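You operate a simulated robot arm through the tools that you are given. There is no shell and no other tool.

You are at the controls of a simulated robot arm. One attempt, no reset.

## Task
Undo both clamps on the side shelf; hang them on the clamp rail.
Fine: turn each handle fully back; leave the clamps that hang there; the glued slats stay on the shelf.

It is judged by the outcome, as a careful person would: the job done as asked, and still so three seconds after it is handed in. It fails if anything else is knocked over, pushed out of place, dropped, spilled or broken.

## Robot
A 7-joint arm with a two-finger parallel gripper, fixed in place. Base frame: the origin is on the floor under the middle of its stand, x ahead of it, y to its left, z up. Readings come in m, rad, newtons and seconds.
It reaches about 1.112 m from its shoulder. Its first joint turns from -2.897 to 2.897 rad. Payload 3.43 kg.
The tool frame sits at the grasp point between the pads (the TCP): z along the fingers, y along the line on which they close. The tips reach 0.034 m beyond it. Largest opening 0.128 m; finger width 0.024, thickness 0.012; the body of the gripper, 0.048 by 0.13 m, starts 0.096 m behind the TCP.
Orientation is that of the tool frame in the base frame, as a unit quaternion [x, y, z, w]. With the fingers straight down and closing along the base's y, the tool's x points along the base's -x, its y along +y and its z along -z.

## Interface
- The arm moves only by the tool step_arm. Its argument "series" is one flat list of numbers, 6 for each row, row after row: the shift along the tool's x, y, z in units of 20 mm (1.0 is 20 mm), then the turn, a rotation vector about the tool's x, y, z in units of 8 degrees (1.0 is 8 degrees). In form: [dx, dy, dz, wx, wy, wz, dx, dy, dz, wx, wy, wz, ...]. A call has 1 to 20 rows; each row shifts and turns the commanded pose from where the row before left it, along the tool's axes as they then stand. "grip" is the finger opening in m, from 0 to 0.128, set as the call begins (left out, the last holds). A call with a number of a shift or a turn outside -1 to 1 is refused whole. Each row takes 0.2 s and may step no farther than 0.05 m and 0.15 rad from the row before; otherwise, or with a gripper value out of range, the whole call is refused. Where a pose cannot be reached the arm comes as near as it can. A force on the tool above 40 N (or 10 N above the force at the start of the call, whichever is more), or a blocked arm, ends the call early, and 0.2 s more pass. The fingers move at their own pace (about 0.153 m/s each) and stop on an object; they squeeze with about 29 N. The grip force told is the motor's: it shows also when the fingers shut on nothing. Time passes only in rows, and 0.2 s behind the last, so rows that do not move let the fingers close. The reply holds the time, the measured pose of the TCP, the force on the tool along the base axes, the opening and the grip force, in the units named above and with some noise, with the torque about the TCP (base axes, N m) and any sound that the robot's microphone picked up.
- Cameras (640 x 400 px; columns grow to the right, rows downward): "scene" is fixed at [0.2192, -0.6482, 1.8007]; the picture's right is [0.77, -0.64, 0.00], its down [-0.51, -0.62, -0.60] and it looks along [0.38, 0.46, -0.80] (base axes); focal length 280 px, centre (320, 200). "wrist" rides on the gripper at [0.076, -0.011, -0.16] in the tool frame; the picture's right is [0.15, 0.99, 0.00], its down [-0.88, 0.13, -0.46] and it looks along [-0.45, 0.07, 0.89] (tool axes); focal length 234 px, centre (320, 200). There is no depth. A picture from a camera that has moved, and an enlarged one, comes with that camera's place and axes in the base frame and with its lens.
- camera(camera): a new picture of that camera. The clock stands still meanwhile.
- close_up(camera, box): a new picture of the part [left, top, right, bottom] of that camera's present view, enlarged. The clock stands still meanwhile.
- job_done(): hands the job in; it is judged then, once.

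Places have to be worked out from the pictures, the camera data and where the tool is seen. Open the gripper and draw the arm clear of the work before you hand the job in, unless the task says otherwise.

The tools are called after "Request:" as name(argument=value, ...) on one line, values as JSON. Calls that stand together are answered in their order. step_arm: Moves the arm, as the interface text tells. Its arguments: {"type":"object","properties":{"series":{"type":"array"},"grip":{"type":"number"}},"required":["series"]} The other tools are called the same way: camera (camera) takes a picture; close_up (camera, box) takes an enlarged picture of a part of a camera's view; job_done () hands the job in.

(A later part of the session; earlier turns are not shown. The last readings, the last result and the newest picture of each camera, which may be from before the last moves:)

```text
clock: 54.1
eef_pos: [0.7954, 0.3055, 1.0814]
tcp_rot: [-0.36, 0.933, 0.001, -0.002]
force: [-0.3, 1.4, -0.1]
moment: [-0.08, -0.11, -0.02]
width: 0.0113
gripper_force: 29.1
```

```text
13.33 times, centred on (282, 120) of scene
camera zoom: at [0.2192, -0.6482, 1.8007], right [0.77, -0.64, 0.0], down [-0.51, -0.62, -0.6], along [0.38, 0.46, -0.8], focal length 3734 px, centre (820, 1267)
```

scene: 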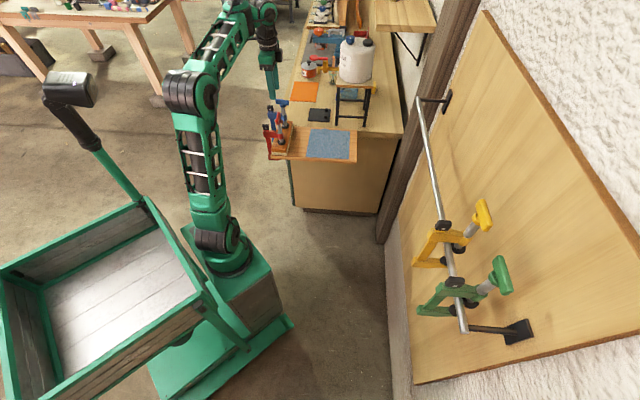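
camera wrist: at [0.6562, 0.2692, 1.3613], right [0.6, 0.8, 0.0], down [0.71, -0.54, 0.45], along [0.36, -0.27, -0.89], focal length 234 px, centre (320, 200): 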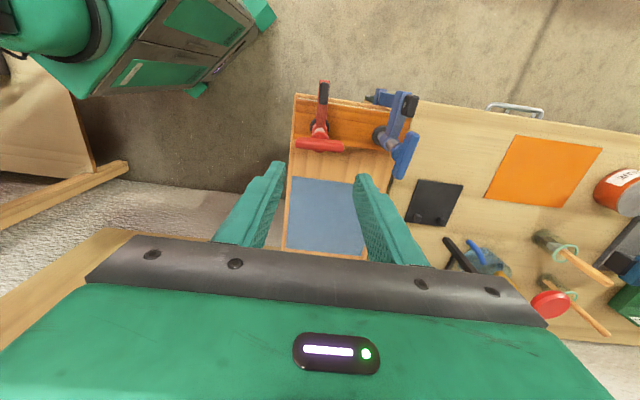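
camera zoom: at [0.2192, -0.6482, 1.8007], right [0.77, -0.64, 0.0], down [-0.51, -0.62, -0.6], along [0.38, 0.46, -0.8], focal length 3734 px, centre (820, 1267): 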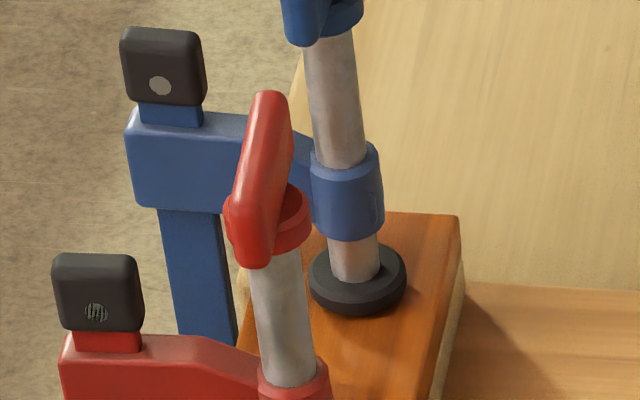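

Request:
step_arm(series=[0, 0, 0.06, 0, 0, 0, 0, 0, 0.06, 0, 0, 0, 0, 0, 0, 0, 0, 0])

Request:
close_up(camera="scene", box=[270, 105, 295, 135])

```text
clock: 54.9
eef_pos: [0.7953, 0.306, 1.0789]
tcp_rot: [-0.36, 0.933, 0.002, 0.001]
force: [-1.3, -1.8, 10.5]
moment: [-0.55, 0.31, -0.02]
width: 0.0113
gripper_force: 29.3
```

```text
13.33 times, centred on (282, 120) of scene
camera zoom: at [0.2192, -0.6482, 1.8007], right [0.77, -0.64, 0.0], down [-0.51, -0.62, -0.6], along [0.38, 0.46, -0.8], focal length 3734 px, centre (820, 1267)
```

zoom: 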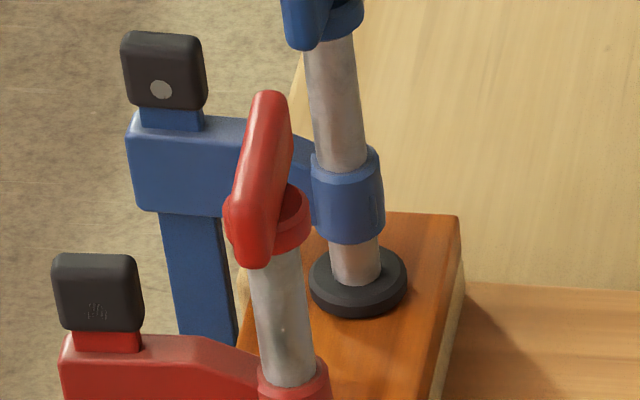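

The pad is now on the slats (+10 N). I ease up slightly and open the fingers a little, watching the clamp.

Request:
step_arm(series=[0, 0, -0.04, 0, 0, 0, 0, 0, 0, 0, 0, 0])

Request:
step_arm(series=[0, 0, 0, 0, 0, 0, 0, 0, 0, 0, 0, 0, 0, 0, 0, 0, 0, 0], grip=0.03)

Request:
close_up(camera="scene", box=[258, 85, 303, 160])

Request:
close_up(camera="wrist", box=[220, 60, 420, 220])

```text
clock: 55.5
eef_pos: [0.7958, 0.3056, 1.0798]
tcp_rot: [-0.36, 0.933, 0.002, -0.001]
force: [-0.6, -1.0, 8.8]
moment: [-0.31, 0.11, 0.0]
width: 0.0114
gripper_force: 29.0
```

```text
clock: 56.3
eef_pos: [0.7972, 0.3073, 1.0792]
tcp_rot: [-0.36, 0.933, 0.001, -0.002]
force: [0.1, 0.3, 0.3]
moment: [-0.02, 0.03, -0.01]
width: 0.0303
gripper_force: 0.1
```

```text
5.33 times, centred on (280, 122) of scene
camera zoom: at [0.2192, -0.6482, 1.8007], right [0.77, -0.64, 0.0], down [-0.51, -0.62, -0.6], along [0.38, 0.46, -0.8], focal length 1494 px, centre (531, 613)
```

zoom: 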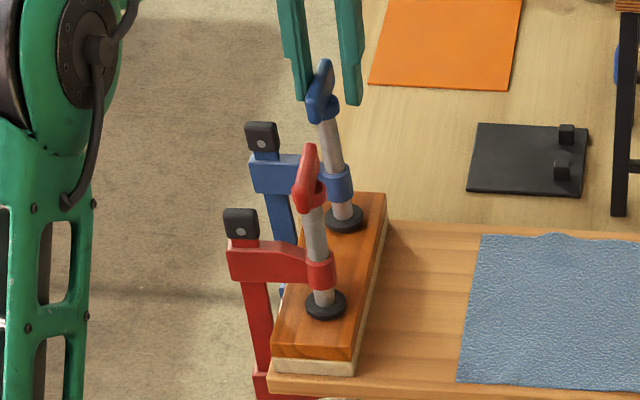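

```text
2.50 times, centred on (320, 140) of wrist
camera zoom: at [0.7476, 0.2471, 1.2386], right [-0.77, 0.63, 0.0], down [0.57, 0.69, 0.46], along [0.29, 0.35, -0.89], focal length 585 px, centre (320, 350)
```

zoom: 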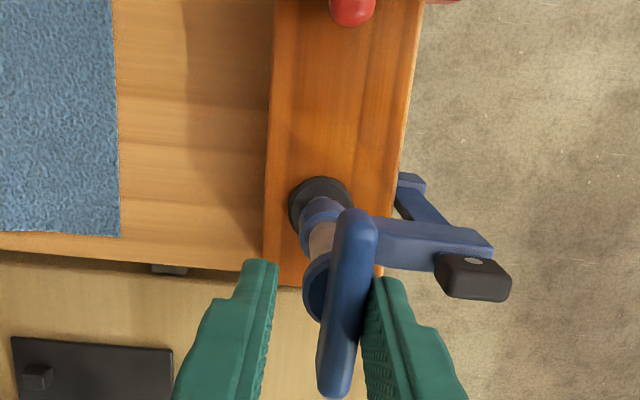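

Blue leans a bit more, its handle near one finger. I wait and open in small steps to see whether it rests on its own.

Request:
step_arm(series=[0, 0, 0, 0, 0, 0, 0, 0, 0, 0, 0, 0, 0, 0, 0, 0, 0, 0], grip=0.034)

Request:
close_up(camera="wrist", box=[220, 60, 420, 220])

Request:
close_up(camera="scene", box=[263, 85, 303, 145])

```text
clock: 57.1
eef_pos: [0.7964, 0.306, 1.0795]
tcp_rot: [-0.36, 0.933, 0.001, -0.001]
force: [0.2, -0.1, -0.2]
moment: [-0.02, -0.02, 0.02]
width: 0.0341
gripper_force: 0.1
```

```text
2.50 times, centred on (320, 140) of wrist
camera zoom: at [0.7476, 0.2471, 1.2387], right [-0.77, 0.63, 0.0], down [0.57, 0.69, 0.46], along [0.29, 0.35, -0.89], focal length 585 px, centre (320, 350)
```

zoom: 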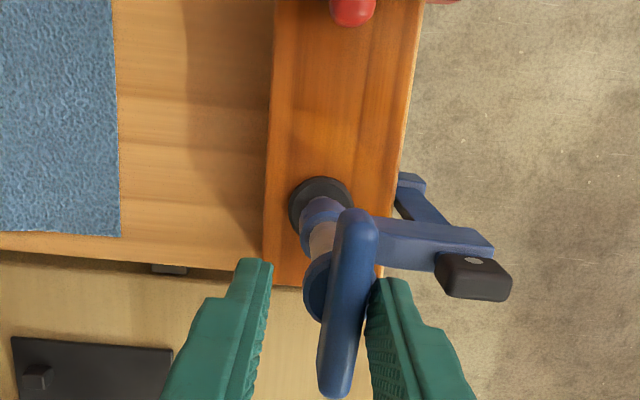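

```text
6.67 times, centred on (283, 115) of scene
camera zoom: at [0.2192, -0.6482, 1.8007], right [0.77, -0.64, 0.0], down [-0.51, -0.62, -0.6], along [0.38, 0.46, -0.8], focal length 1867 px, centre (567, 767)
```

zoom: 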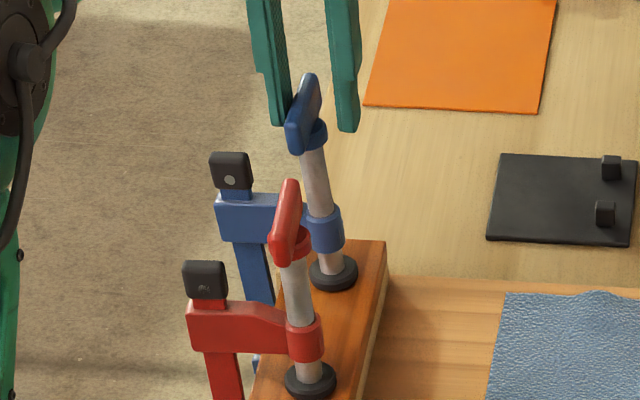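

Its position did not change as the finger moved away, so it stands on its own. I open further and withdraw upward.

Request:
step_arm(series=[0, 0, 0, 0, 0, 0, 0, 0, 0, 0, 0, 0, 0, 0, -0.5, 0, 0, 0, 0, 0, -0.5, 0, 0, 0], grip=0.065)

Request:
close_up(camera="wrist", box=[220, 60, 420, 220])

Request:
close_up(camera="scene", box=[258, 85, 303, 160])

```text
clock: 58.1
eef_pos: [0.7961, 0.3062, 1.0991]
tcp_rot: [-0.36, 0.933, 0.002, -0.001]
force: [0.0, -0.3, -0.1]
moment: [-0.02, 0.02, -0.04]
width: 0.065
gripper_force: 0.1
```

```text
2.50 times, centred on (320, 140) of wrist
camera zoom: at [0.747, 0.2465, 1.2588], right [-0.77, 0.63, 0.0], down [0.57, 0.69, 0.46], along [0.29, 0.35, -0.89], focal length 585 px, centre (320, 350)
```

zoom: 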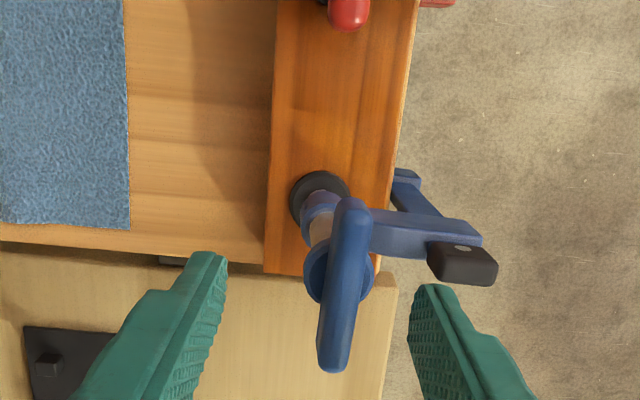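

```text
5.33 times, centred on (280, 122) of scene
camera zoom: at [0.2192, -0.6482, 1.8007], right [0.77, -0.64, 0.0], down [-0.51, -0.62, -0.6], along [0.38, 0.46, -0.8], focal length 1494 px, centre (531, 613)
```

zoom: 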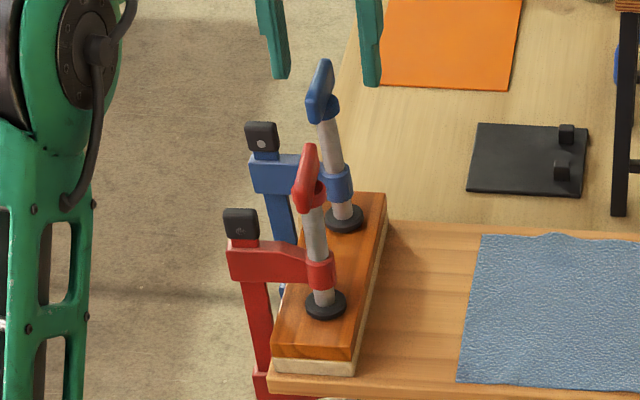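

Both clamps are undone and standing safely. I go up and turn the hand back to yaw -45°.

Request:
step_arm(series=[0, 0, -1, 0, 0, 0, 0, 0, -1, 0, 0, 0, 0, 0, -1, 0, 0, 0, 0, 0, -1, 0, 0, 0, 0, 0, -1, 0, 0, 0, 0, 0, -1, 0, 0, 0, 0, 0, 0, 0, 0, 0.991, 0, 0, 0, 0, 0, 0.991, 0, 0, 0, 0, 0, 0.991, 0, 0, 0, 0, 0, 0.991, 0, 0, 0, 0, 0, 0.991, 0, 0, 0, 0, 0, 0.991, 0, 0, 0, 0, 0, 0.991, 0, 0, 0, 0, 0, 0.991, 0, 0, 0, 0, 0, 0.991, 0, 0, 0, 0, 0, 0.991, 0, 0, 0, 0, 0, 0.991])

Request:
close_up(camera="wrist", box=[230, 60, 400, 190])

```text
clock: 61.7
eef_pos: [0.7977, 0.306, 1.2183]
tcp_rot: [0.383, 0.924, 0.0, -0.002]
force: [-0.3, -0.3, -0.2]
moment: [0.0, -0.03, 0.02]
width: 0.0649
gripper_force: 0.0
```

```text
3.08 times, centred on (315, 125) of wrist
camera zoom: at [0.7354, 0.3515, 1.3791], right [0.6, 0.8, 0.0], down [0.72, -0.53, 0.45], along [0.36, -0.27, -0.89], focal length 720 px, centre (335, 431)
```

zoom: 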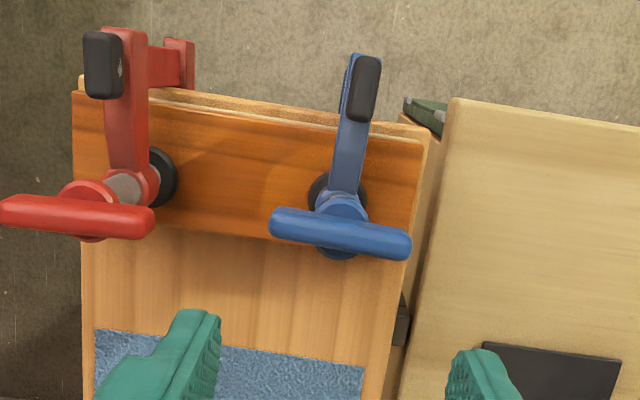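

Now I move behind the red clamp (toward the robot side) and pitch the hand to 35° below horizontal, pointing at the wall direction.

Request:
step_arm(series=[0.88, -0.655, 0, 0, 0, 0, 0.88, -0.655, 0, 0, 0, 0, 0.88, -0.655, 0, 0, 0, 0, 0.88, -0.655, 0, 0, 0, 0, 0.88, -0.655, 0, 0, 0, 0, 0.88, -0.655, 0, 0, 0, 0, 0.88, -0.655, 0, 0, 0, 0, 0.88, -0.655, 0, 0, 0, 0, 0.88, -0.655, 0, 0, 0, 0, 0, 0, 0, 0, -0.86, 0, 0, 0, 0, 0, -0.86, 0, 0, 0, 0, 0, -0.86, 0, 0, 0, 0, 0, -0.86, 0, 0, 0, 0, 0, -0.86, 0, 0, 0, 0, 0, -0.86, 0, 0, 0, 0, 0, -0.86, 0, 0, 0, 0, 0, -0.86, 0], grip=0.06)

Request:
camera(camera="wrist")

Request:
camera(camera="scene")

```text
clock: 64.8
eef_pos: [0.6168, 0.2761, 1.2689]
tcp_rot: [0.394, 0.897, -0.039, 0.197]
force: [0.7, 2.0, -1.4]
moment: [-0.21, 0.07, -0.08]
width: 0.0599
gripper_force: 0.0
stopped in row 15: the arm was blocked; the commanded pose is now the measured one
```

```text
taken
camera wrist: at [0.5098, 0.3562, 1.3855], right [0.62, 0.78, 0.03], down [0.49, -0.42, 0.77], along [0.61, -0.47, -0.64], focal length 234 px, centre (320, 200)
```

wrist: 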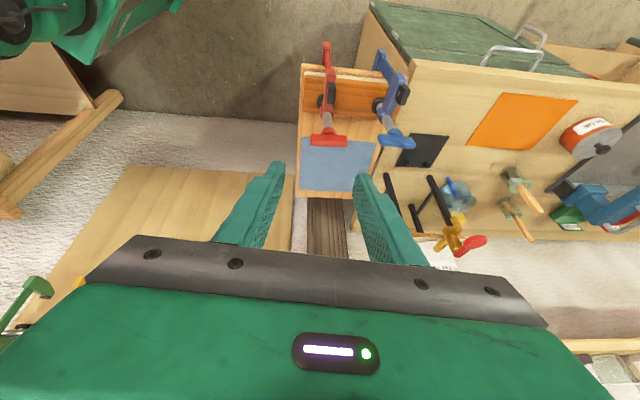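

```text
taken
```

scene: 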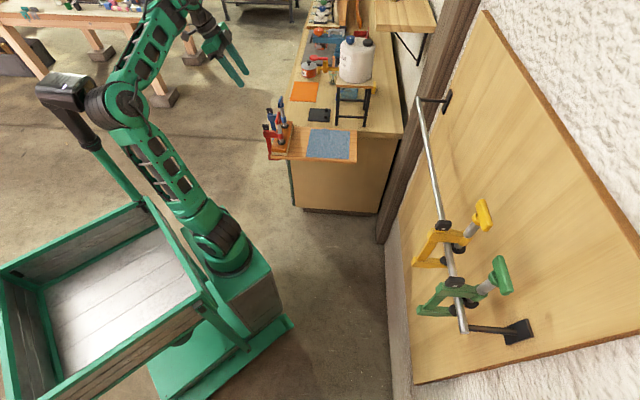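

The arm was blocked while pitching: the elbow came against the mast next to the cart. I look closely at that.

Request:
close_up(camera="scene", box=[20, 50, 180, 210])

```text
2.50 times, centred on (100, 130) of scene
camera zoom: at [0.2192, -0.6482, 1.8007], right [0.77, -0.64, 0.0], down [-0.51, -0.62, -0.6], along [0.38, 0.46, -0.8], focal length 700 px, centre (870, 375)
```

zoom: 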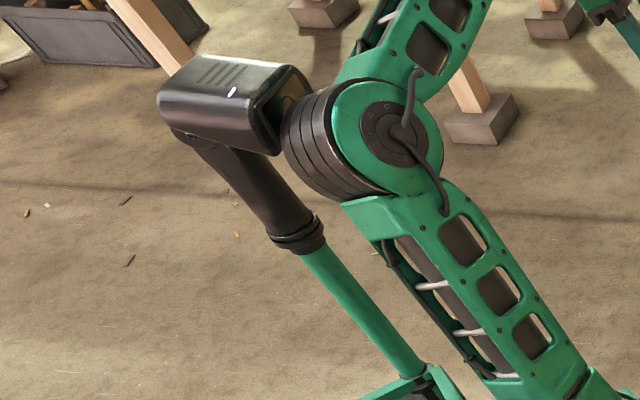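

The elbow is against the robot's mast head. I back away: hand outward again and pitch undone.

Request:
step_arm(series=[-0.53, 0.466, 0.4, 0, 0.4, 0, -0.53, 0.466, 0.4, 0, 0.4, 0, -0.53, 0.466, 0.4, 0, 0.4, 0, -0.53, 0.466, 0.4, 0, 0.4, 0, -0.53, 0.466, 0.4, 0, 0.4, 0, -0.53, 0.466, 0.4, 0, 0.4, 0])

Request:
camera(camera="scene")

Request:
close_up(camera="scene", box=[20, 50, 180, 210])

```text
clock: 66.2
eef_pos: [0.706, 0.2664, 1.242]
tcp_rot: [0.391, 0.919, 0.023, 0.05]
force: [-0.9, 0.3, 0.4]
moment: [-0.05, -0.04, 0.01]
width: 0.0601
gripper_force: 0.1
```

```text
taken
```

scene: 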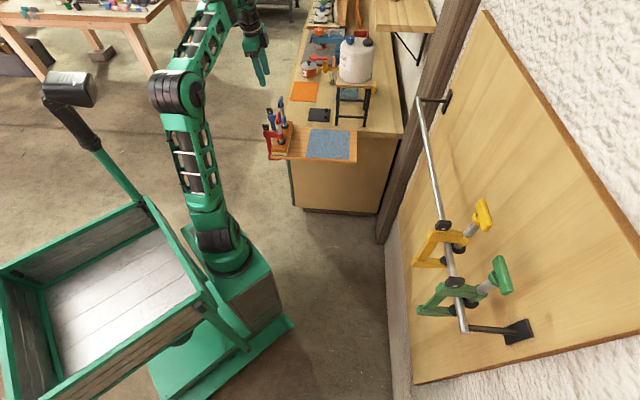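

```text
2.50 times, centred on (100, 130) of scene
camera zoom: at [0.2192, -0.6482, 1.8007], right [0.77, -0.64, 0.0], down [-0.51, -0.62, -0.6], along [0.38, 0.46, -0.8], focal length 700 px, centre (870, 375)
```

zoom: 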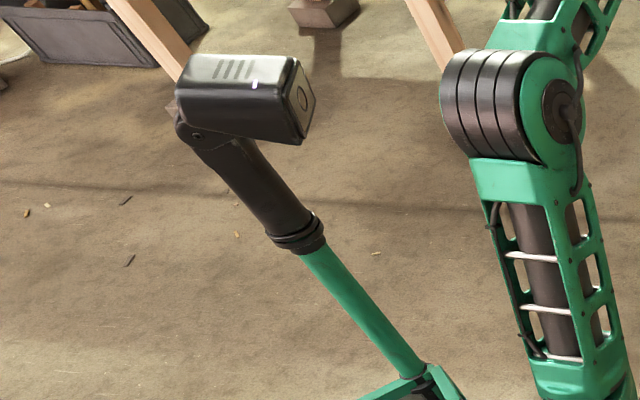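

The mast head sprang back to its original position. I will keep the hand further out and pitch it directly above the red block at a lower height, in two stages with a check in between.

Request:
step_arm(series=[0.353, -0.266, 0.974, 0, 0, 0, 0.353, -0.266, 0.974, 0, 0, 0, 0.353, -0.266, 0.974, 0, 0, 0, 0.353, -0.266, 0.974, 0, 0, 0, 0.353, -0.266, 0.974, 0, 0, 0, 0.353, -0.266, 0.974, 0, 0, 0, 0.353, -0.266, 0.974, 0, 0, 0, 0, 0, 0, 0.08, -0.951, -0.063, 0, 0, 0, 0.08, -0.951, -0.063], grip=0.06)

Request:
camera(camera="scene")

Request:
camera(camera="wrist")

```text
clock: 68.2
eef_pos: [0.6577, 0.277, 1.0998]
tcp_rot: [0.383, 0.907, -0.041, 0.17]
force: [0.3, -0.1, 0.1]
moment: [0.07, 0.0, -0.01]
width: 0.06
gripper_force: 0.1
```

```text
taken
```

scene: 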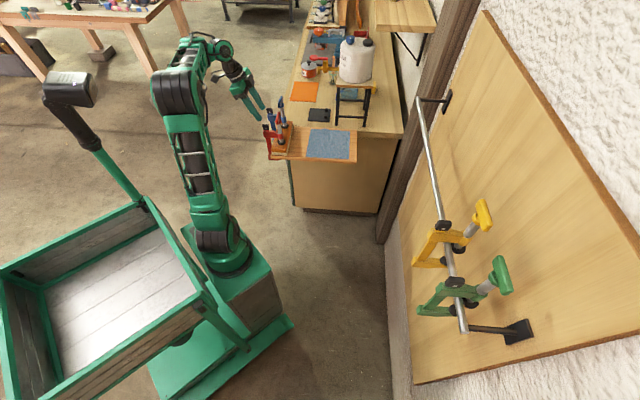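

```text
taken
camera wrist: at [0.5568, 0.353, 1.2235], right [0.61, 0.8, 0.01], down [0.54, -0.42, 0.73], along [0.59, -0.44, -0.68], focal length 234 px, centre (320, 200)
```

wrist: 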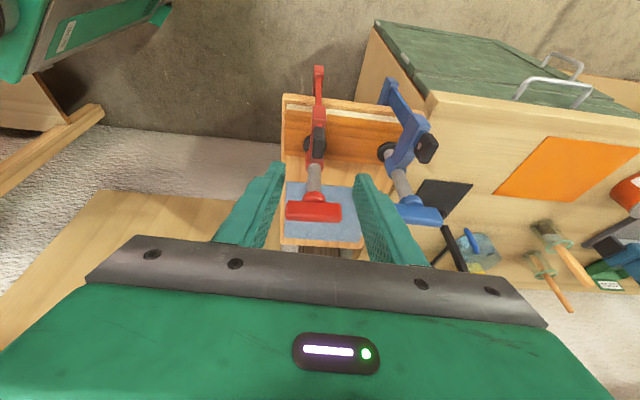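

Elbow is well clear of the mast here. I finish the pitch to 40° below horizontal.

Request:
step_arm(series=[0, 0, 0, 0.08, -0.951, -0.063, 0, 0, 0, 0.08, -0.951, -0.063, 0, 0, 0, 0.08, -0.951, -0.063])

Request:
camera(camera="scene")

```text
clock: 69.0
eef_pos: [0.6587, 0.2767, 1.0999]
tcp_rot: [0.359, 0.859, -0.133, 0.339]
force: [0.3, -1.2, 1.2]
moment: [0.08, 0.02, 0.01]
width: 0.06
gripper_force: 0.1
```

```text
taken
```

scene: 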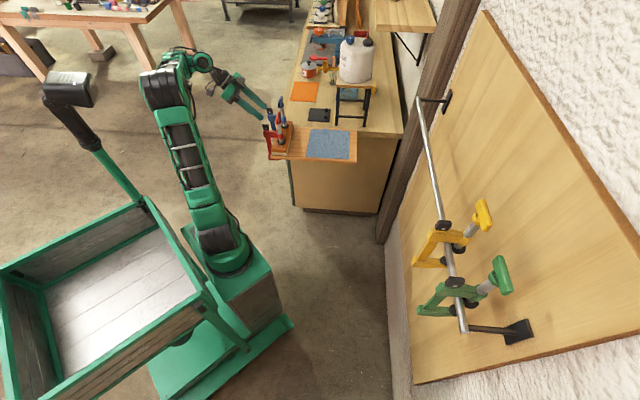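

Request:
step_arm(series=[0, 0, 0, 0.08, -0.951, -0.063, 0, 0, 0, 0, 0, 0])

Request:
camera(camera="wrist")

Request:
close_up(camera="scene", box=[200, 50, 310, 170])

```text
clock: 69.6
eef_pos: [0.6591, 0.2772, 1.0999]
tcp_rot: [0.347, 0.837, -0.163, 0.391]
force: [0.5, 0.9, -0.3]
moment: [-0.01, 0.02, -0.02]
width: 0.06
gripper_force: 0.0
```

```text
taken
camera wrist: at [0.5297, 0.3907, 1.1441], right [0.63, 0.76, -0.11], down [0.24, -0.06, 0.97], along [0.73, -0.64, -0.22], focal length 234 px, centre (320, 200)
```

wrist: 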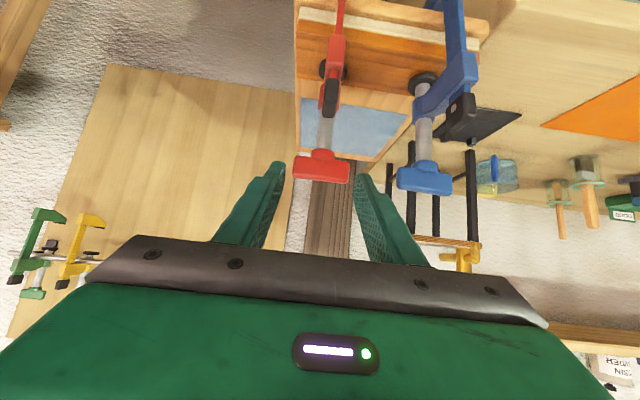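

```text
3.33 times, centred on (255, 110) of scene
camera zoom: at [0.2192, -0.6482, 1.8007], right [0.77, -0.64, 0.0], down [-0.51, -0.62, -0.6], along [0.38, 0.46, -0.8], focal length 933 px, centre (537, 500)
```

zoom: 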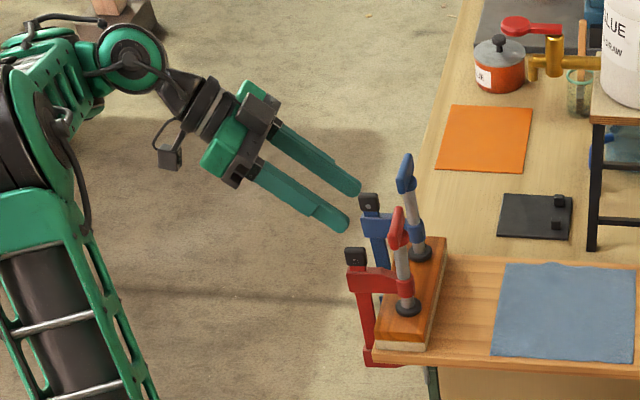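

The hand has the planned attitude. I zoom in on the red block to place the fingers.

Request:
close_up(camera="wrist", box=[270, 20, 390, 220])

Request:
close_up(camera="scene", box=[250, 95, 290, 145])

```text
2.00 times, centred on (330, 120) of wrist
camera zoom: at [0.5297, 0.3907, 1.1441], right [0.63, 0.76, -0.11], down [0.24, -0.06, 0.97], along [0.73, -0.64, -0.22], focal length 468 px, centre (300, 360)
```

zoom: 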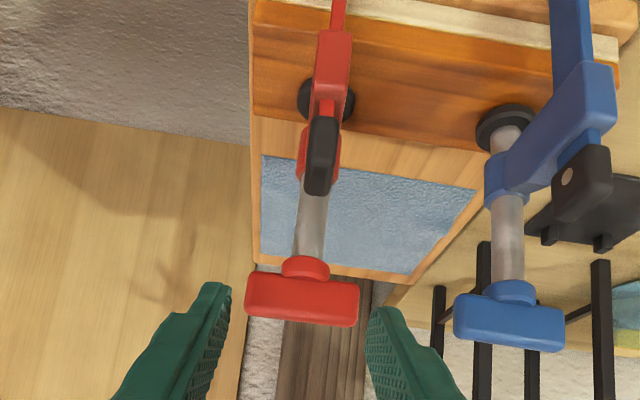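

```text
8.00 times, centred on (270, 120) of scene
camera zoom: at [0.2192, -0.6482, 1.8007], right [0.77, -0.64, 0.0], down [-0.51, -0.62, -0.6], along [0.38, 0.46, -0.8], focal length 2240 px, centre (720, 840)
```

zoom: 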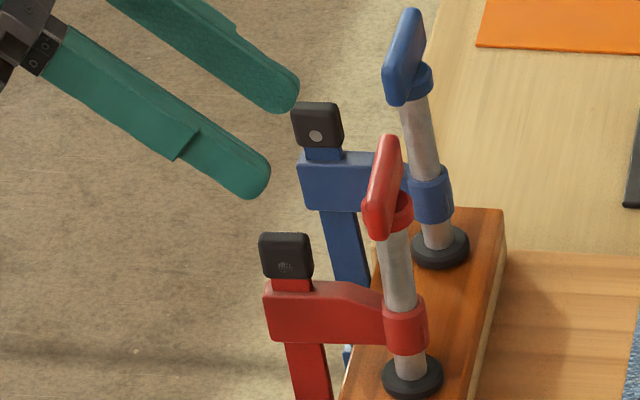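

Block confirmed at (0.673, 0.264, 1.004). I lower the open fingers around it, stopping a little short to check.

Request:
step_arm(series=[0.615, 0.007, 0.544, 0, 0, 0, 0.615, 0.007, 0.544, 0, 0, 0, 0.615, 0.007, 0.544, 0, 0, 0, 0.615, 0.007, 0.544, 0, 0, 0], grip=0.055)

Request:
close_up(camera="wrist", box=[250, 90, 400, 260])

Request:
close_up(camera="scene", box=[250, 95, 290, 145])

```text
clock: 70.6
eef_pos: [0.6604, 0.2767, 1.0337]
tcp_rot: [0.348, 0.836, -0.163, 0.391]
force: [0.0, -0.3, 0.5]
moment: [0.0, -0.01, 0.01]
width: 0.0551
gripper_force: 0.0
```

```text
2.35 times, centred on (325, 175) of wrist
camera zoom: at [0.5312, 0.39, 1.0787], right [0.63, 0.76, -0.11], down [0.24, -0.06, 0.97], along [0.73, -0.64, -0.22], focal length 551 px, centre (308, 259)
```

zoom: 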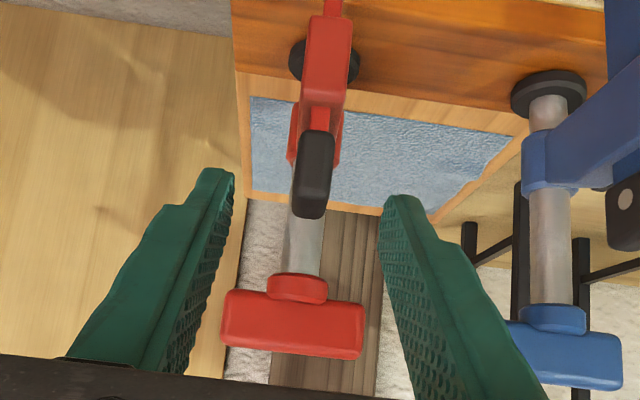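

```text
8.00 times, centred on (270, 120) of scene
camera zoom: at [0.2192, -0.6482, 1.8007], right [0.77, -0.64, 0.0], down [-0.51, -0.62, -0.6], along [0.38, 0.46, -0.8], focal length 2240 px, centre (720, 840)
```

zoom: 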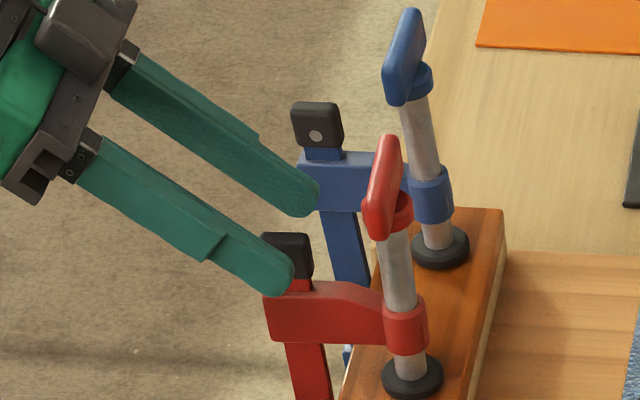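

Request:
step_arm(series=[0.6, 0.02, 0.53, 0, 0, 0, 0, 0, 0, 0, 0, 0], grip=0.05)

Request:
close_up(camera="wrist", box=[250, 90, 400, 260])

Request:
close_up(camera="scene", box=[250, 105, 280, 145])

```text
clock: 71.2
eef_pos: [0.6624, 0.2765, 1.0168]
tcp_rot: [0.348, 0.836, -0.164, 0.391]
force: [0.4, 0.4, -0.6]
moment: [0.04, 0.02, -0.02]
width: 0.0503
gripper_force: 0.1
```

```text
2.35 times, centred on (325, 175) of wrist
camera zoom: at [0.5328, 0.3899, 1.0622], right [0.63, 0.76, -0.11], down [0.24, -0.06, 0.97], along [0.73, -0.64, -0.22], focal length 551 px, centre (308, 259)
```

zoom: 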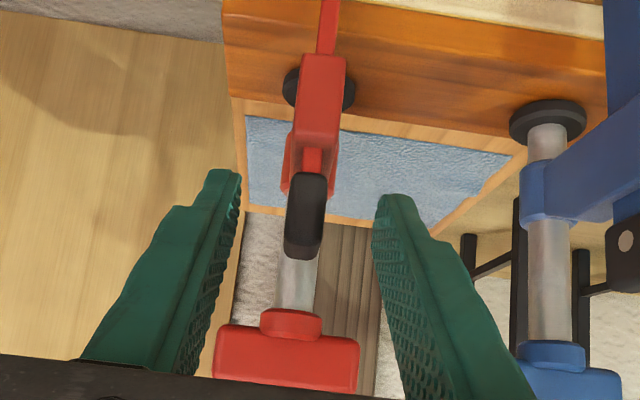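

```text
10.00 times, centred on (265, 125) of scene
camera zoom: at [0.2192, -0.6482, 1.8007], right [0.77, -0.64, 0.0], down [-0.51, -0.62, -0.6], along [0.38, 0.46, -0.8], focal length 2800 px, centre (870, 950)
```

zoom: 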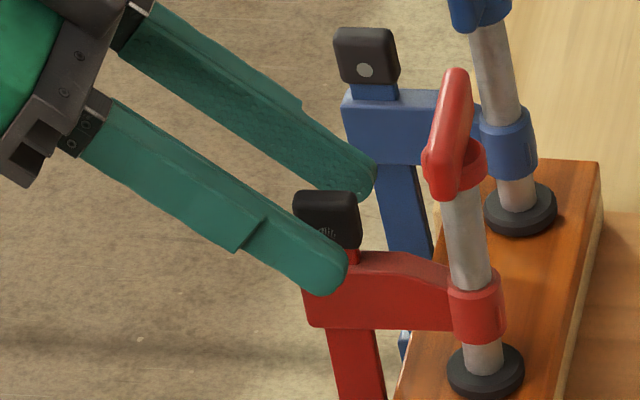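

The block sits between the finger pads. I close on it.

Request:
step_arm(series=[0, 0, 0, 0, 0, 0, 0, 0, 0, 0, 0, 0, 0, 0, 0, 0, 0, 0], grip=0.0)

Request:
close_up(camera="wrist", box=[250, 90, 400, 260])

Request:
close_up(camera="scene", box=[250, 105, 290, 165])

```text
clock: 72.0
eef_pos: [0.6612, 0.2758, 1.0175]
tcp_rot: [0.347, 0.836, -0.162, 0.392]
force: [0.6, 2.1, 0.2]
moment: [0.14, -0.13, 0.11]
width: 0.0065
gripper_force: 28.8
```

```text
2.35 times, centred on (325, 175) of wrist
camera zoom: at [0.5328, 0.39, 1.0623], right [0.63, 0.76, -0.11], down [0.24, -0.06, 0.97], along [0.73, -0.64, -0.22], focal length 551 px, centre (308, 259)
```

zoom: 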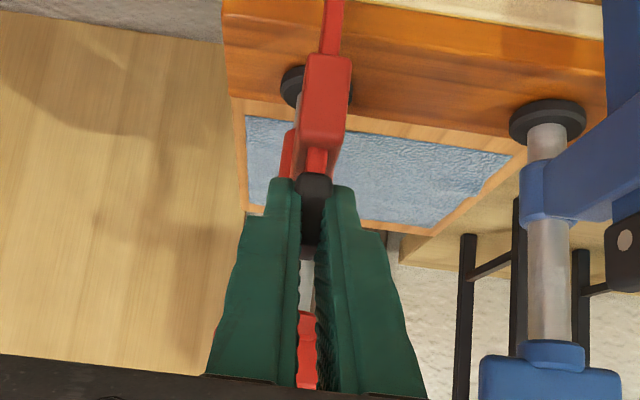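

```text
6.67 times, centred on (270, 135) of scene
camera zoom: at [0.2192, -0.6482, 1.8007], right [0.77, -0.64, 0.0], down [-0.51, -0.62, -0.6], along [0.38, 0.46, -0.8], focal length 1867 px, centre (653, 633)
```

zoom: 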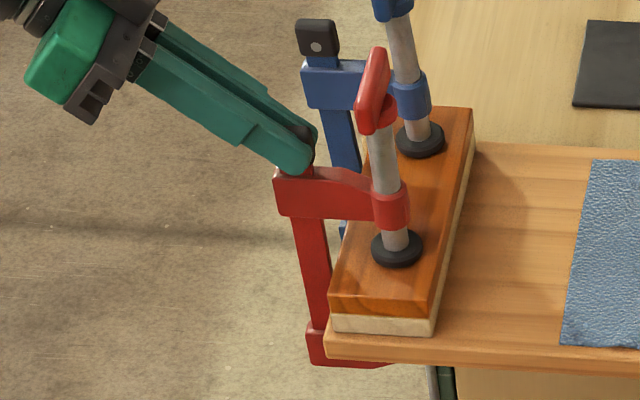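

Gripped (28.8 N). I lift 6 mm straight up and read the force.

Request:
step_arm(series=[-0.115, 0, -0.097, 0, 0, 0, -0.115, 0, -0.097, 0, 0, 0, 0, 0, 0, 0, 0, 0])

Request:
close_up(camera="scene", box=[250, 105, 290, 165])

```text
clock: 72.8
eef_pos: [0.661, 0.2768, 1.0246]
tcp_rot: [0.347, 0.836, -0.163, 0.392]
force: [0.0, -0.5, -5.1]
moment: [0.14, 0.1, -0.03]
width: 0.0069
gripper_force: 29.1
```

```text
6.67 times, centred on (270, 135) of scene
camera zoom: at [0.2192, -0.6482, 1.8007], right [0.77, -0.64, 0.0], down [-0.51, -0.62, -0.6], along [0.38, 0.46, -0.8], focal length 1867 px, centre (653, 633)
```

zoom: 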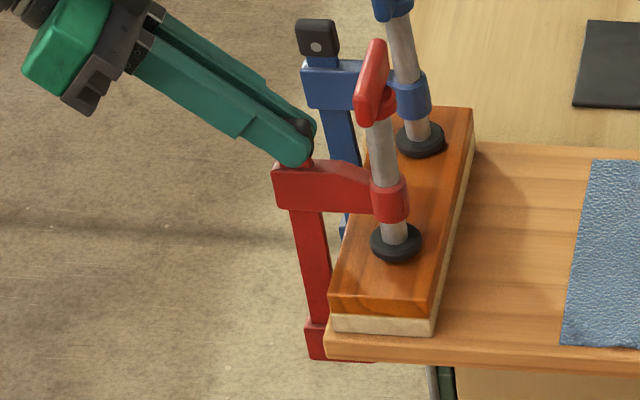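

Lifted freely (5 N). I ease 4 mm away from the edge, then slide it sideways (−w) off the shelf's near end.

Request:
step_arm(series=[0.128, 0, -0.1535, 0, 0, 0, 0, -0.4, 0, 0, 0, 0, 0, -0.5, 0, 0, 0, 0, 0, -0.5, 0, 0, 0, 0])

Request:
close_up(camera="scene", box=[240, 95, 300, 175])

```text
clock: 73.8
eef_pos: [0.6399, 0.2588, 1.0234]
tcp_rot: [0.347, 0.837, -0.162, 0.391]
force: [0.0, -0.3, -4.2]
moment: [0.13, 0.12, 0.0]
width: 0.0067
gripper_force: 29.1
```

```text
5.00 times, centred on (270, 135) of scene
camera zoom: at [0.2192, -0.6482, 1.8007], right [0.77, -0.64, 0.0], down [-0.51, -0.62, -0.6], along [0.38, 0.46, -0.8], focal length 1400 px, centre (570, 525)
```

zoom: 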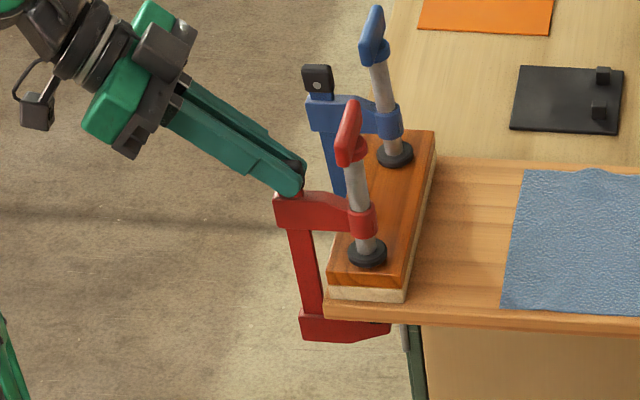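

Request:
step_arm(series=[0, -0.5, 0, 0, 0, 0, 0, -0.5, 0, 0, 0, 0, 0, -0.5, 0, 0, 0, 0, 0, -0.5, 0, 0, 0, 0, 0, -0.5, 0, 0, 0, 0, 0, -0.5, 0, 0, 0, 0, 0, -0.5, 0, 0, 0, 0, 0, -0.5, 0, 0, 0, 0])

Request:
close_up(camera="scene", box=[220, 85, 310, 195])

```text
clock: 75.6
eef_pos: [0.583, 0.2015, 1.0228]
tcp_rot: [0.349, 0.836, -0.164, 0.39]
force: [0.8, 0.3, -3.7]
moment: [0.1, 0.1, -0.01]
width: 0.0066
gripper_force: 28.9
```

```text
3.64 times, centred on (265, 140) of scene
camera zoom: at [0.2192, -0.6482, 1.8007], right [0.77, -0.64, 0.0], down [-0.51, -0.62, -0.6], along [0.38, 0.46, -0.8], focal length 1018 px, centre (520, 418)
```

zoom: 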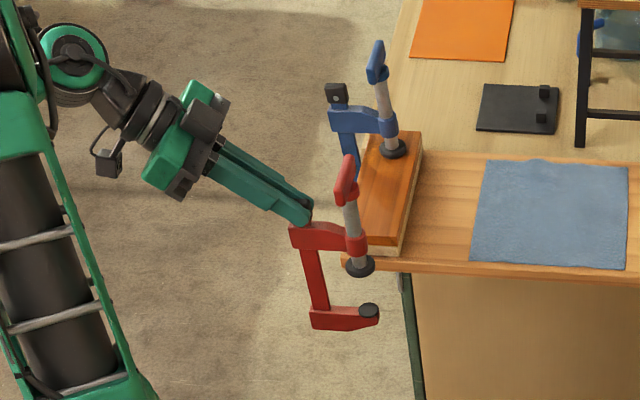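

Clear of the shelf; nothing else moved. I carry it toward the rail in a wide arc, rising on the way.

Request:
step_arm(series=[-0.6, -0.9, 0, 0, 0, 0, -0.93, -0.55, 0.387, 0, 0, 0, -0.93, -0.482, 0.387, 0, 0, 0, -0.93, -0.482, 0.387, 0, 0, 0, -0.93, -0.482, 0.387, 0, 0, 0, -0.93, -0.482, 0.387, 0, 0, 0, -0.93, -0.482, 0.387, 0, 0, 0, -0.93, -0.482, 0.387, 0, 0, 0, -0.93, -0.482, 0.387, 0, 0, 0, -0.93, -0.482, 0.387, 0, 0, 0, -0.93, -0.482, 0.387, 0, 0, 0, -0.93, -0.482, 0.387, 0, 0, 0, -0.93, -0.482, 0.387, 0, 0, 0, -0.93, -0.482, 0.387, 0, 0, 0])

Request:
camera(camera="scene")

```text
clock: 78.6
eef_pos: [0.6495, -0.0679, 1.1561]
tcp_rot: [0.348, 0.836, -0.164, 0.391]
force: [-0.4, 0.3, -4.6]
moment: [0.13, 0.15, -0.01]
width: 0.0066
gripper_force: 29.2
```

```text
taken
```

scene: 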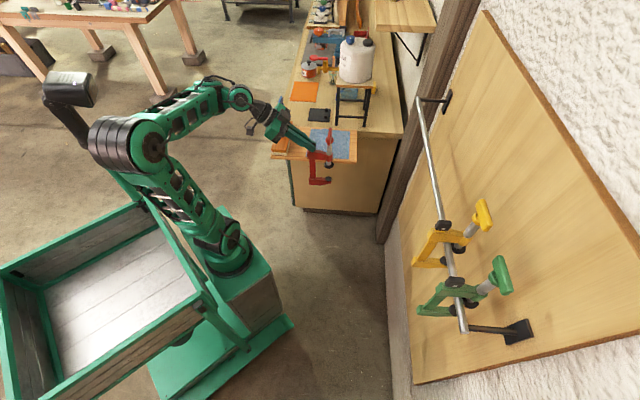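

On track, clamp steady in the grip. I continue to the stand-off position in front of the rail at w ≈ 0.145.

Request:
step_arm(series=[-0.909, -0.831, -0.014, 0, 0, 0, -0.909, -0.831, -0.014, 0, 0, 0, -0.909, -0.831, -0.014, 0, 0, 0, -0.909, -0.831, -0.014, 0, 0, 0, -0.909, -0.831, -0.014, 0, 0, 0, -0.909, -0.831, -0.014, 0, 0, 0, -0.909, -0.831, -0.014, 0, 0, 0, -0.909, -0.831, -0.014, 0, 0, 0])

Request:
camera(camera="scene")

```text
clock: 80.4
eef_pos: [0.618, -0.2287, 1.2678]
tcp_rot: [0.347, 0.836, -0.163, 0.392]
force: [1.4, 0.3, -3.9]
moment: [0.09, 0.13, -0.03]
width: 0.0066
gripper_force: 29.2
```

```text
taken
```

scene: 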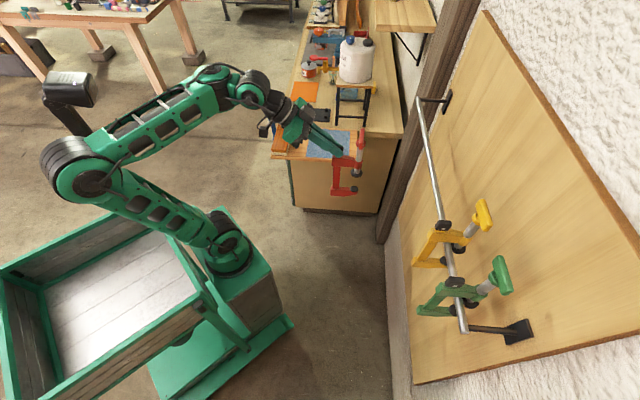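

Request:
step_arm(series=[-0.909, -0.831, -0.014, 0, 0, 0, -0.909, -0.831, -0.014, 0, 0, 0, -0.909, -0.831, -0.014, 0, 0, 0, -0.909, -0.831, -0.014, 0, 0, 0, -0.909, -0.831, -0.014, 0, 0, 0, -0.909, -0.831, -0.014, 0, 0, 0])

Request:
camera(camera="scene")

Request:
camera(camera="wrist")

```text
clock: 81.8
eef_pos: [0.5952, -0.3471, 1.3526]
tcp_rot: [0.347, 0.837, -0.163, 0.391]
force: [-0.1, 0.1, -3.7]
moment: [0.13, 0.13, -0.03]
width: 0.0066
gripper_force: 29.1
```

```text
taken
```

scene: 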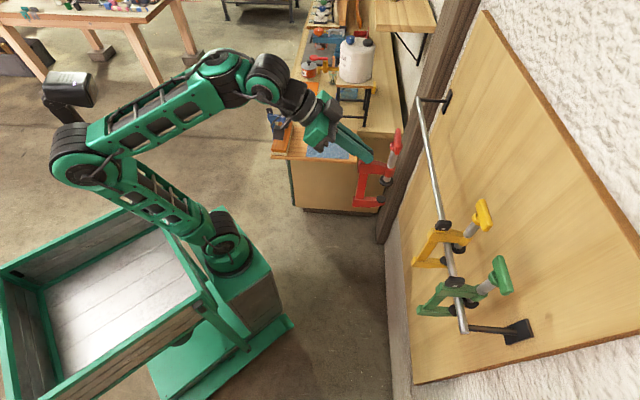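

```text
taken
camera wrist: at [0.4674, -0.2326, 1.3975], right [0.63, 0.76, -0.11], down [0.24, -0.06, 0.97], along [0.73, -0.64, -0.22], focal length 234 px, centre (320, 200)
```

wrist: 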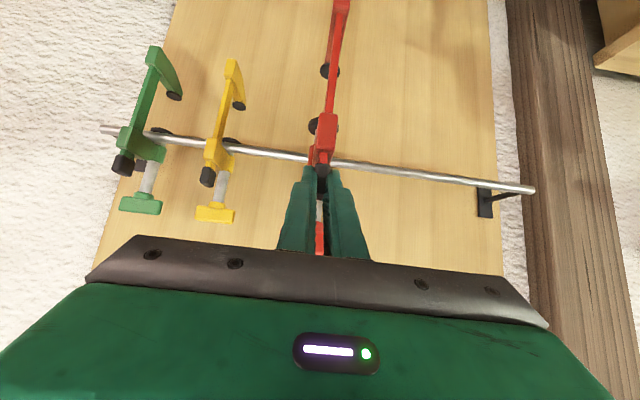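

Excellent view of the rail from here. I zoom in to check clamp attitude relative to the rail.

Request:
close_up(camera="scene", box=[340, 110, 480, 310])

Request:
close_up(camera="wrist", box=[100, 30, 400, 240])

```text
2.00 times, centred on (410, 210) of scene
camera zoom: at [0.2192, -0.6482, 1.8007], right [0.77, -0.64, 0.0], down [-0.51, -0.62, -0.6], along [0.38, 0.46, -0.8], focal length 560 px, centre (140, 180)
```

zoom: 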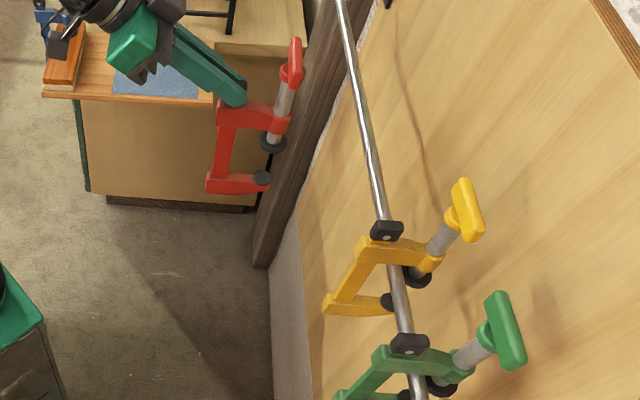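

```text
1.90 times, centred on (250, 135) of wrist
camera zoom: at [0.4674, -0.2326, 1.3975], right [0.63, 0.76, -0.11], down [0.24, -0.06, 0.97], along [0.73, -0.64, -0.22], focal length 446 px, centre (453, 324)
```

zoom: 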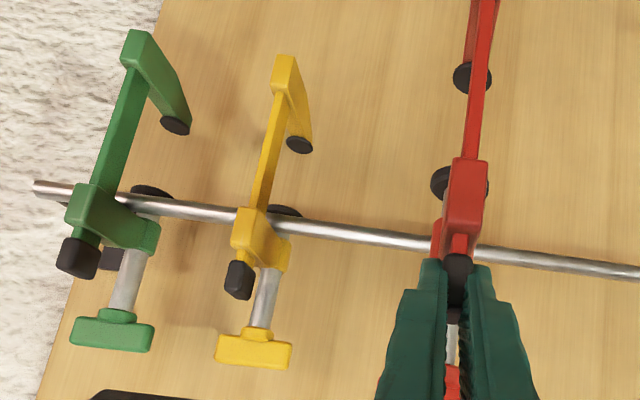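

Clamp is upright and the opening faces the rail. I go to insertion height (pad bottom above the rail, jaw below it) at w ≈ 0.145.

Request:
step_arm(series=[-0.85, -0.75, 0.27, 0, 0, 0, -0.85, -0.75, 0.27, 0, 0, 0, 0, 0, 0, 0, 0, 0])

Request:
close_up(camera="wrist", box=[100, 30, 400, 240])

Request:
close_up(camera="scene", box=[360, 130, 500, 290])

```text
clock: 82.6
eef_pos: [0.598, -0.3892, 1.3726]
tcp_rot: [0.347, 0.836, -0.163, 0.392]
force: [0.2, 1.1, -4.8]
moment: [0.12, 0.11, -0.02]
width: 0.0066
gripper_force: 28.9
```

```text
1.90 times, centred on (250, 135) of wrist
camera zoom: at [0.4677, -0.2752, 1.4166], right [0.63, 0.76, -0.11], down [0.24, -0.06, 0.97], along [0.73, -0.64, -0.22], focal length 446 px, centre (453, 324)
```

zoom: 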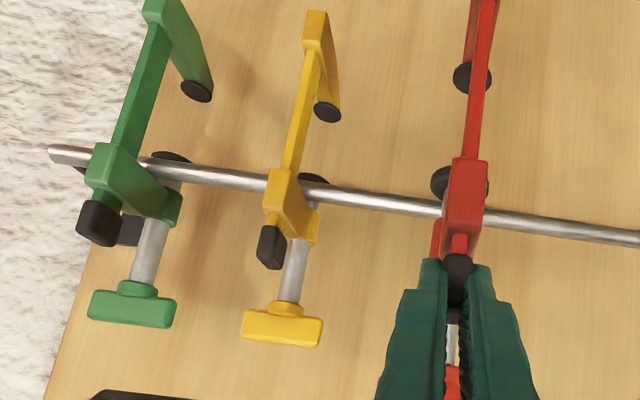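

```text
2.50 times, centred on (430, 210) of scene
camera zoom: at [0.2192, -0.6482, 1.8007], right [0.77, -0.64, 0.0], down [-0.51, -0.62, -0.6], along [0.38, 0.46, -0.8], focal length 700 px, centre (45, 175)
```

zoom: 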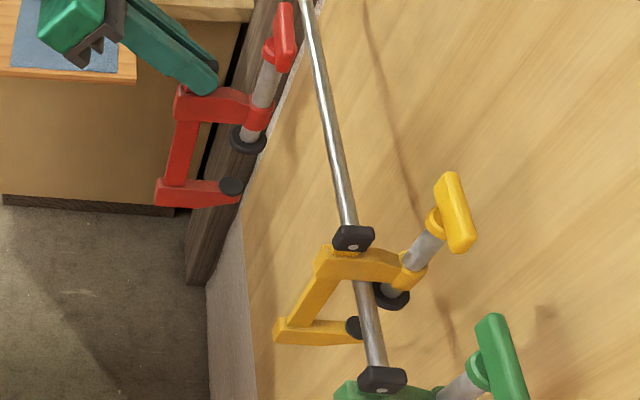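

Heights look right: the pad will pass above the rail, the jaw below. I advance toward the rail.

Request:
step_arm(series=[-0.321, 0, 0.384, 0, 0, 0, -0.321, 0, 0.384, 0, 0, 0, -0.321, 0, 0.384, 0, 0, 0, -0.321, 0, 0.384, 0, 0, 0, -0.321, 0, 0.384, 0, 0, 0, -0.321, 0, 0.384, 0, 0, 0, -0.321, 0, 0.384, 0, 0, 0])

Request:
close_up(camera="wrist", box=[100, 30, 400, 240])

Request:
close_up(camera="scene", box=[380, 130, 500, 270])

```text
clock: 84.2
eef_pos: [0.647, -0.438, 1.3719]
tcp_rot: [0.348, 0.836, -0.163, 0.392]
force: [0.4, 0.8, -4.1]
moment: [0.12, 0.14, 0.03]
width: 0.0067
gripper_force: 29.1
```

```text
1.90 times, centred on (250, 135) of wrist
camera zoom: at [0.5175, -0.3248, 1.4166], right [0.63, 0.76, -0.11], down [0.24, -0.06, 0.97], along [0.73, -0.64, -0.22], focal length 446 px, centre (453, 324)
```

zoom: 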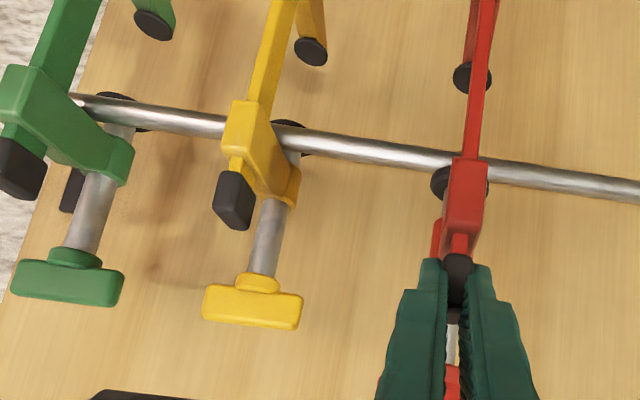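

```text
2.86 times, centred on (440, 200) of scene
camera zoom: at [0.2192, -0.6482, 1.8007], right [0.77, -0.64, 0.0], down [-0.51, -0.62, -0.6], along [0.38, 0.46, -0.8], focal length 800 px, centre (-23, 200)
```

zoom: 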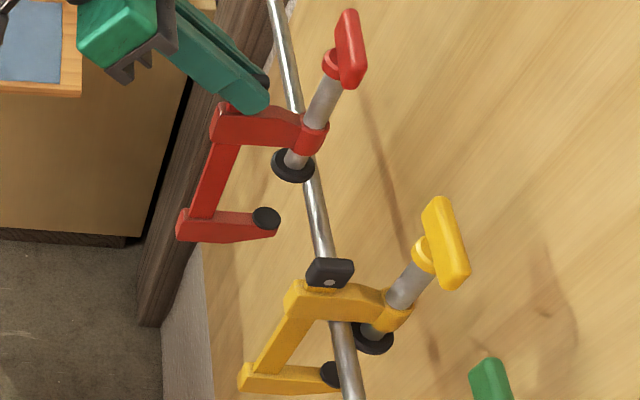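

Request:
step_arm(series=[-0.321, 0, 0.384, 0, 0, 0, -0.321, 0, 0.384, 0, 0, 0, -0.321, 0, 0.384, 0, 0, 0])

Request:
close_up(camera="wrist", box=[100, 30, 400, 240])

Request:
close_up(camera="scene", box=[380, 130, 500, 270])

```text
clock: 85.0
eef_pos: [0.6677, -0.4587, 1.3719]
tcp_rot: [0.347, 0.837, -0.162, 0.391]
force: [0.5, -0.8, -4.2]
moment: [0.12, 0.09, -0.03]
width: 0.0068
gripper_force: 29.1
```

```text
1.90 times, centred on (250, 135) of wrist
camera zoom: at [0.5388, -0.346, 1.4164], right [0.63, 0.76, -0.11], down [0.24, -0.06, 0.97], along [0.73, -0.64, -0.22], focal length 446 px, centre (453, 324)
```

zoom: 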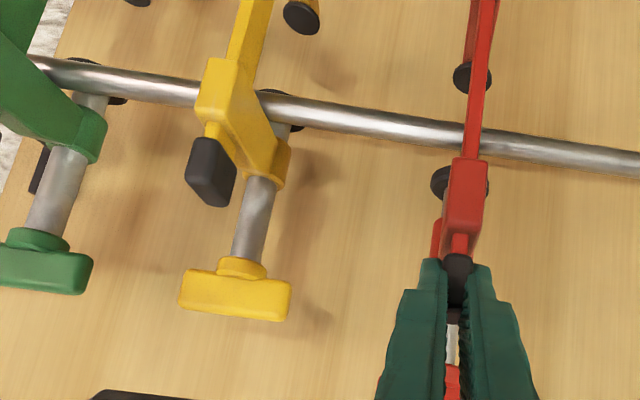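

```text
2.86 times, centred on (440, 200) of scene
camera zoom: at [0.2192, -0.6482, 1.8007], right [0.77, -0.64, 0.0], down [-0.51, -0.62, -0.6], along [0.38, 0.46, -0.8], focal length 800 px, centre (-23, 200)
```

zoom: 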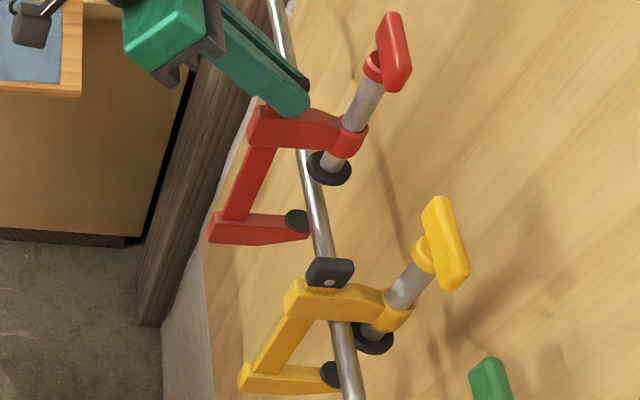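

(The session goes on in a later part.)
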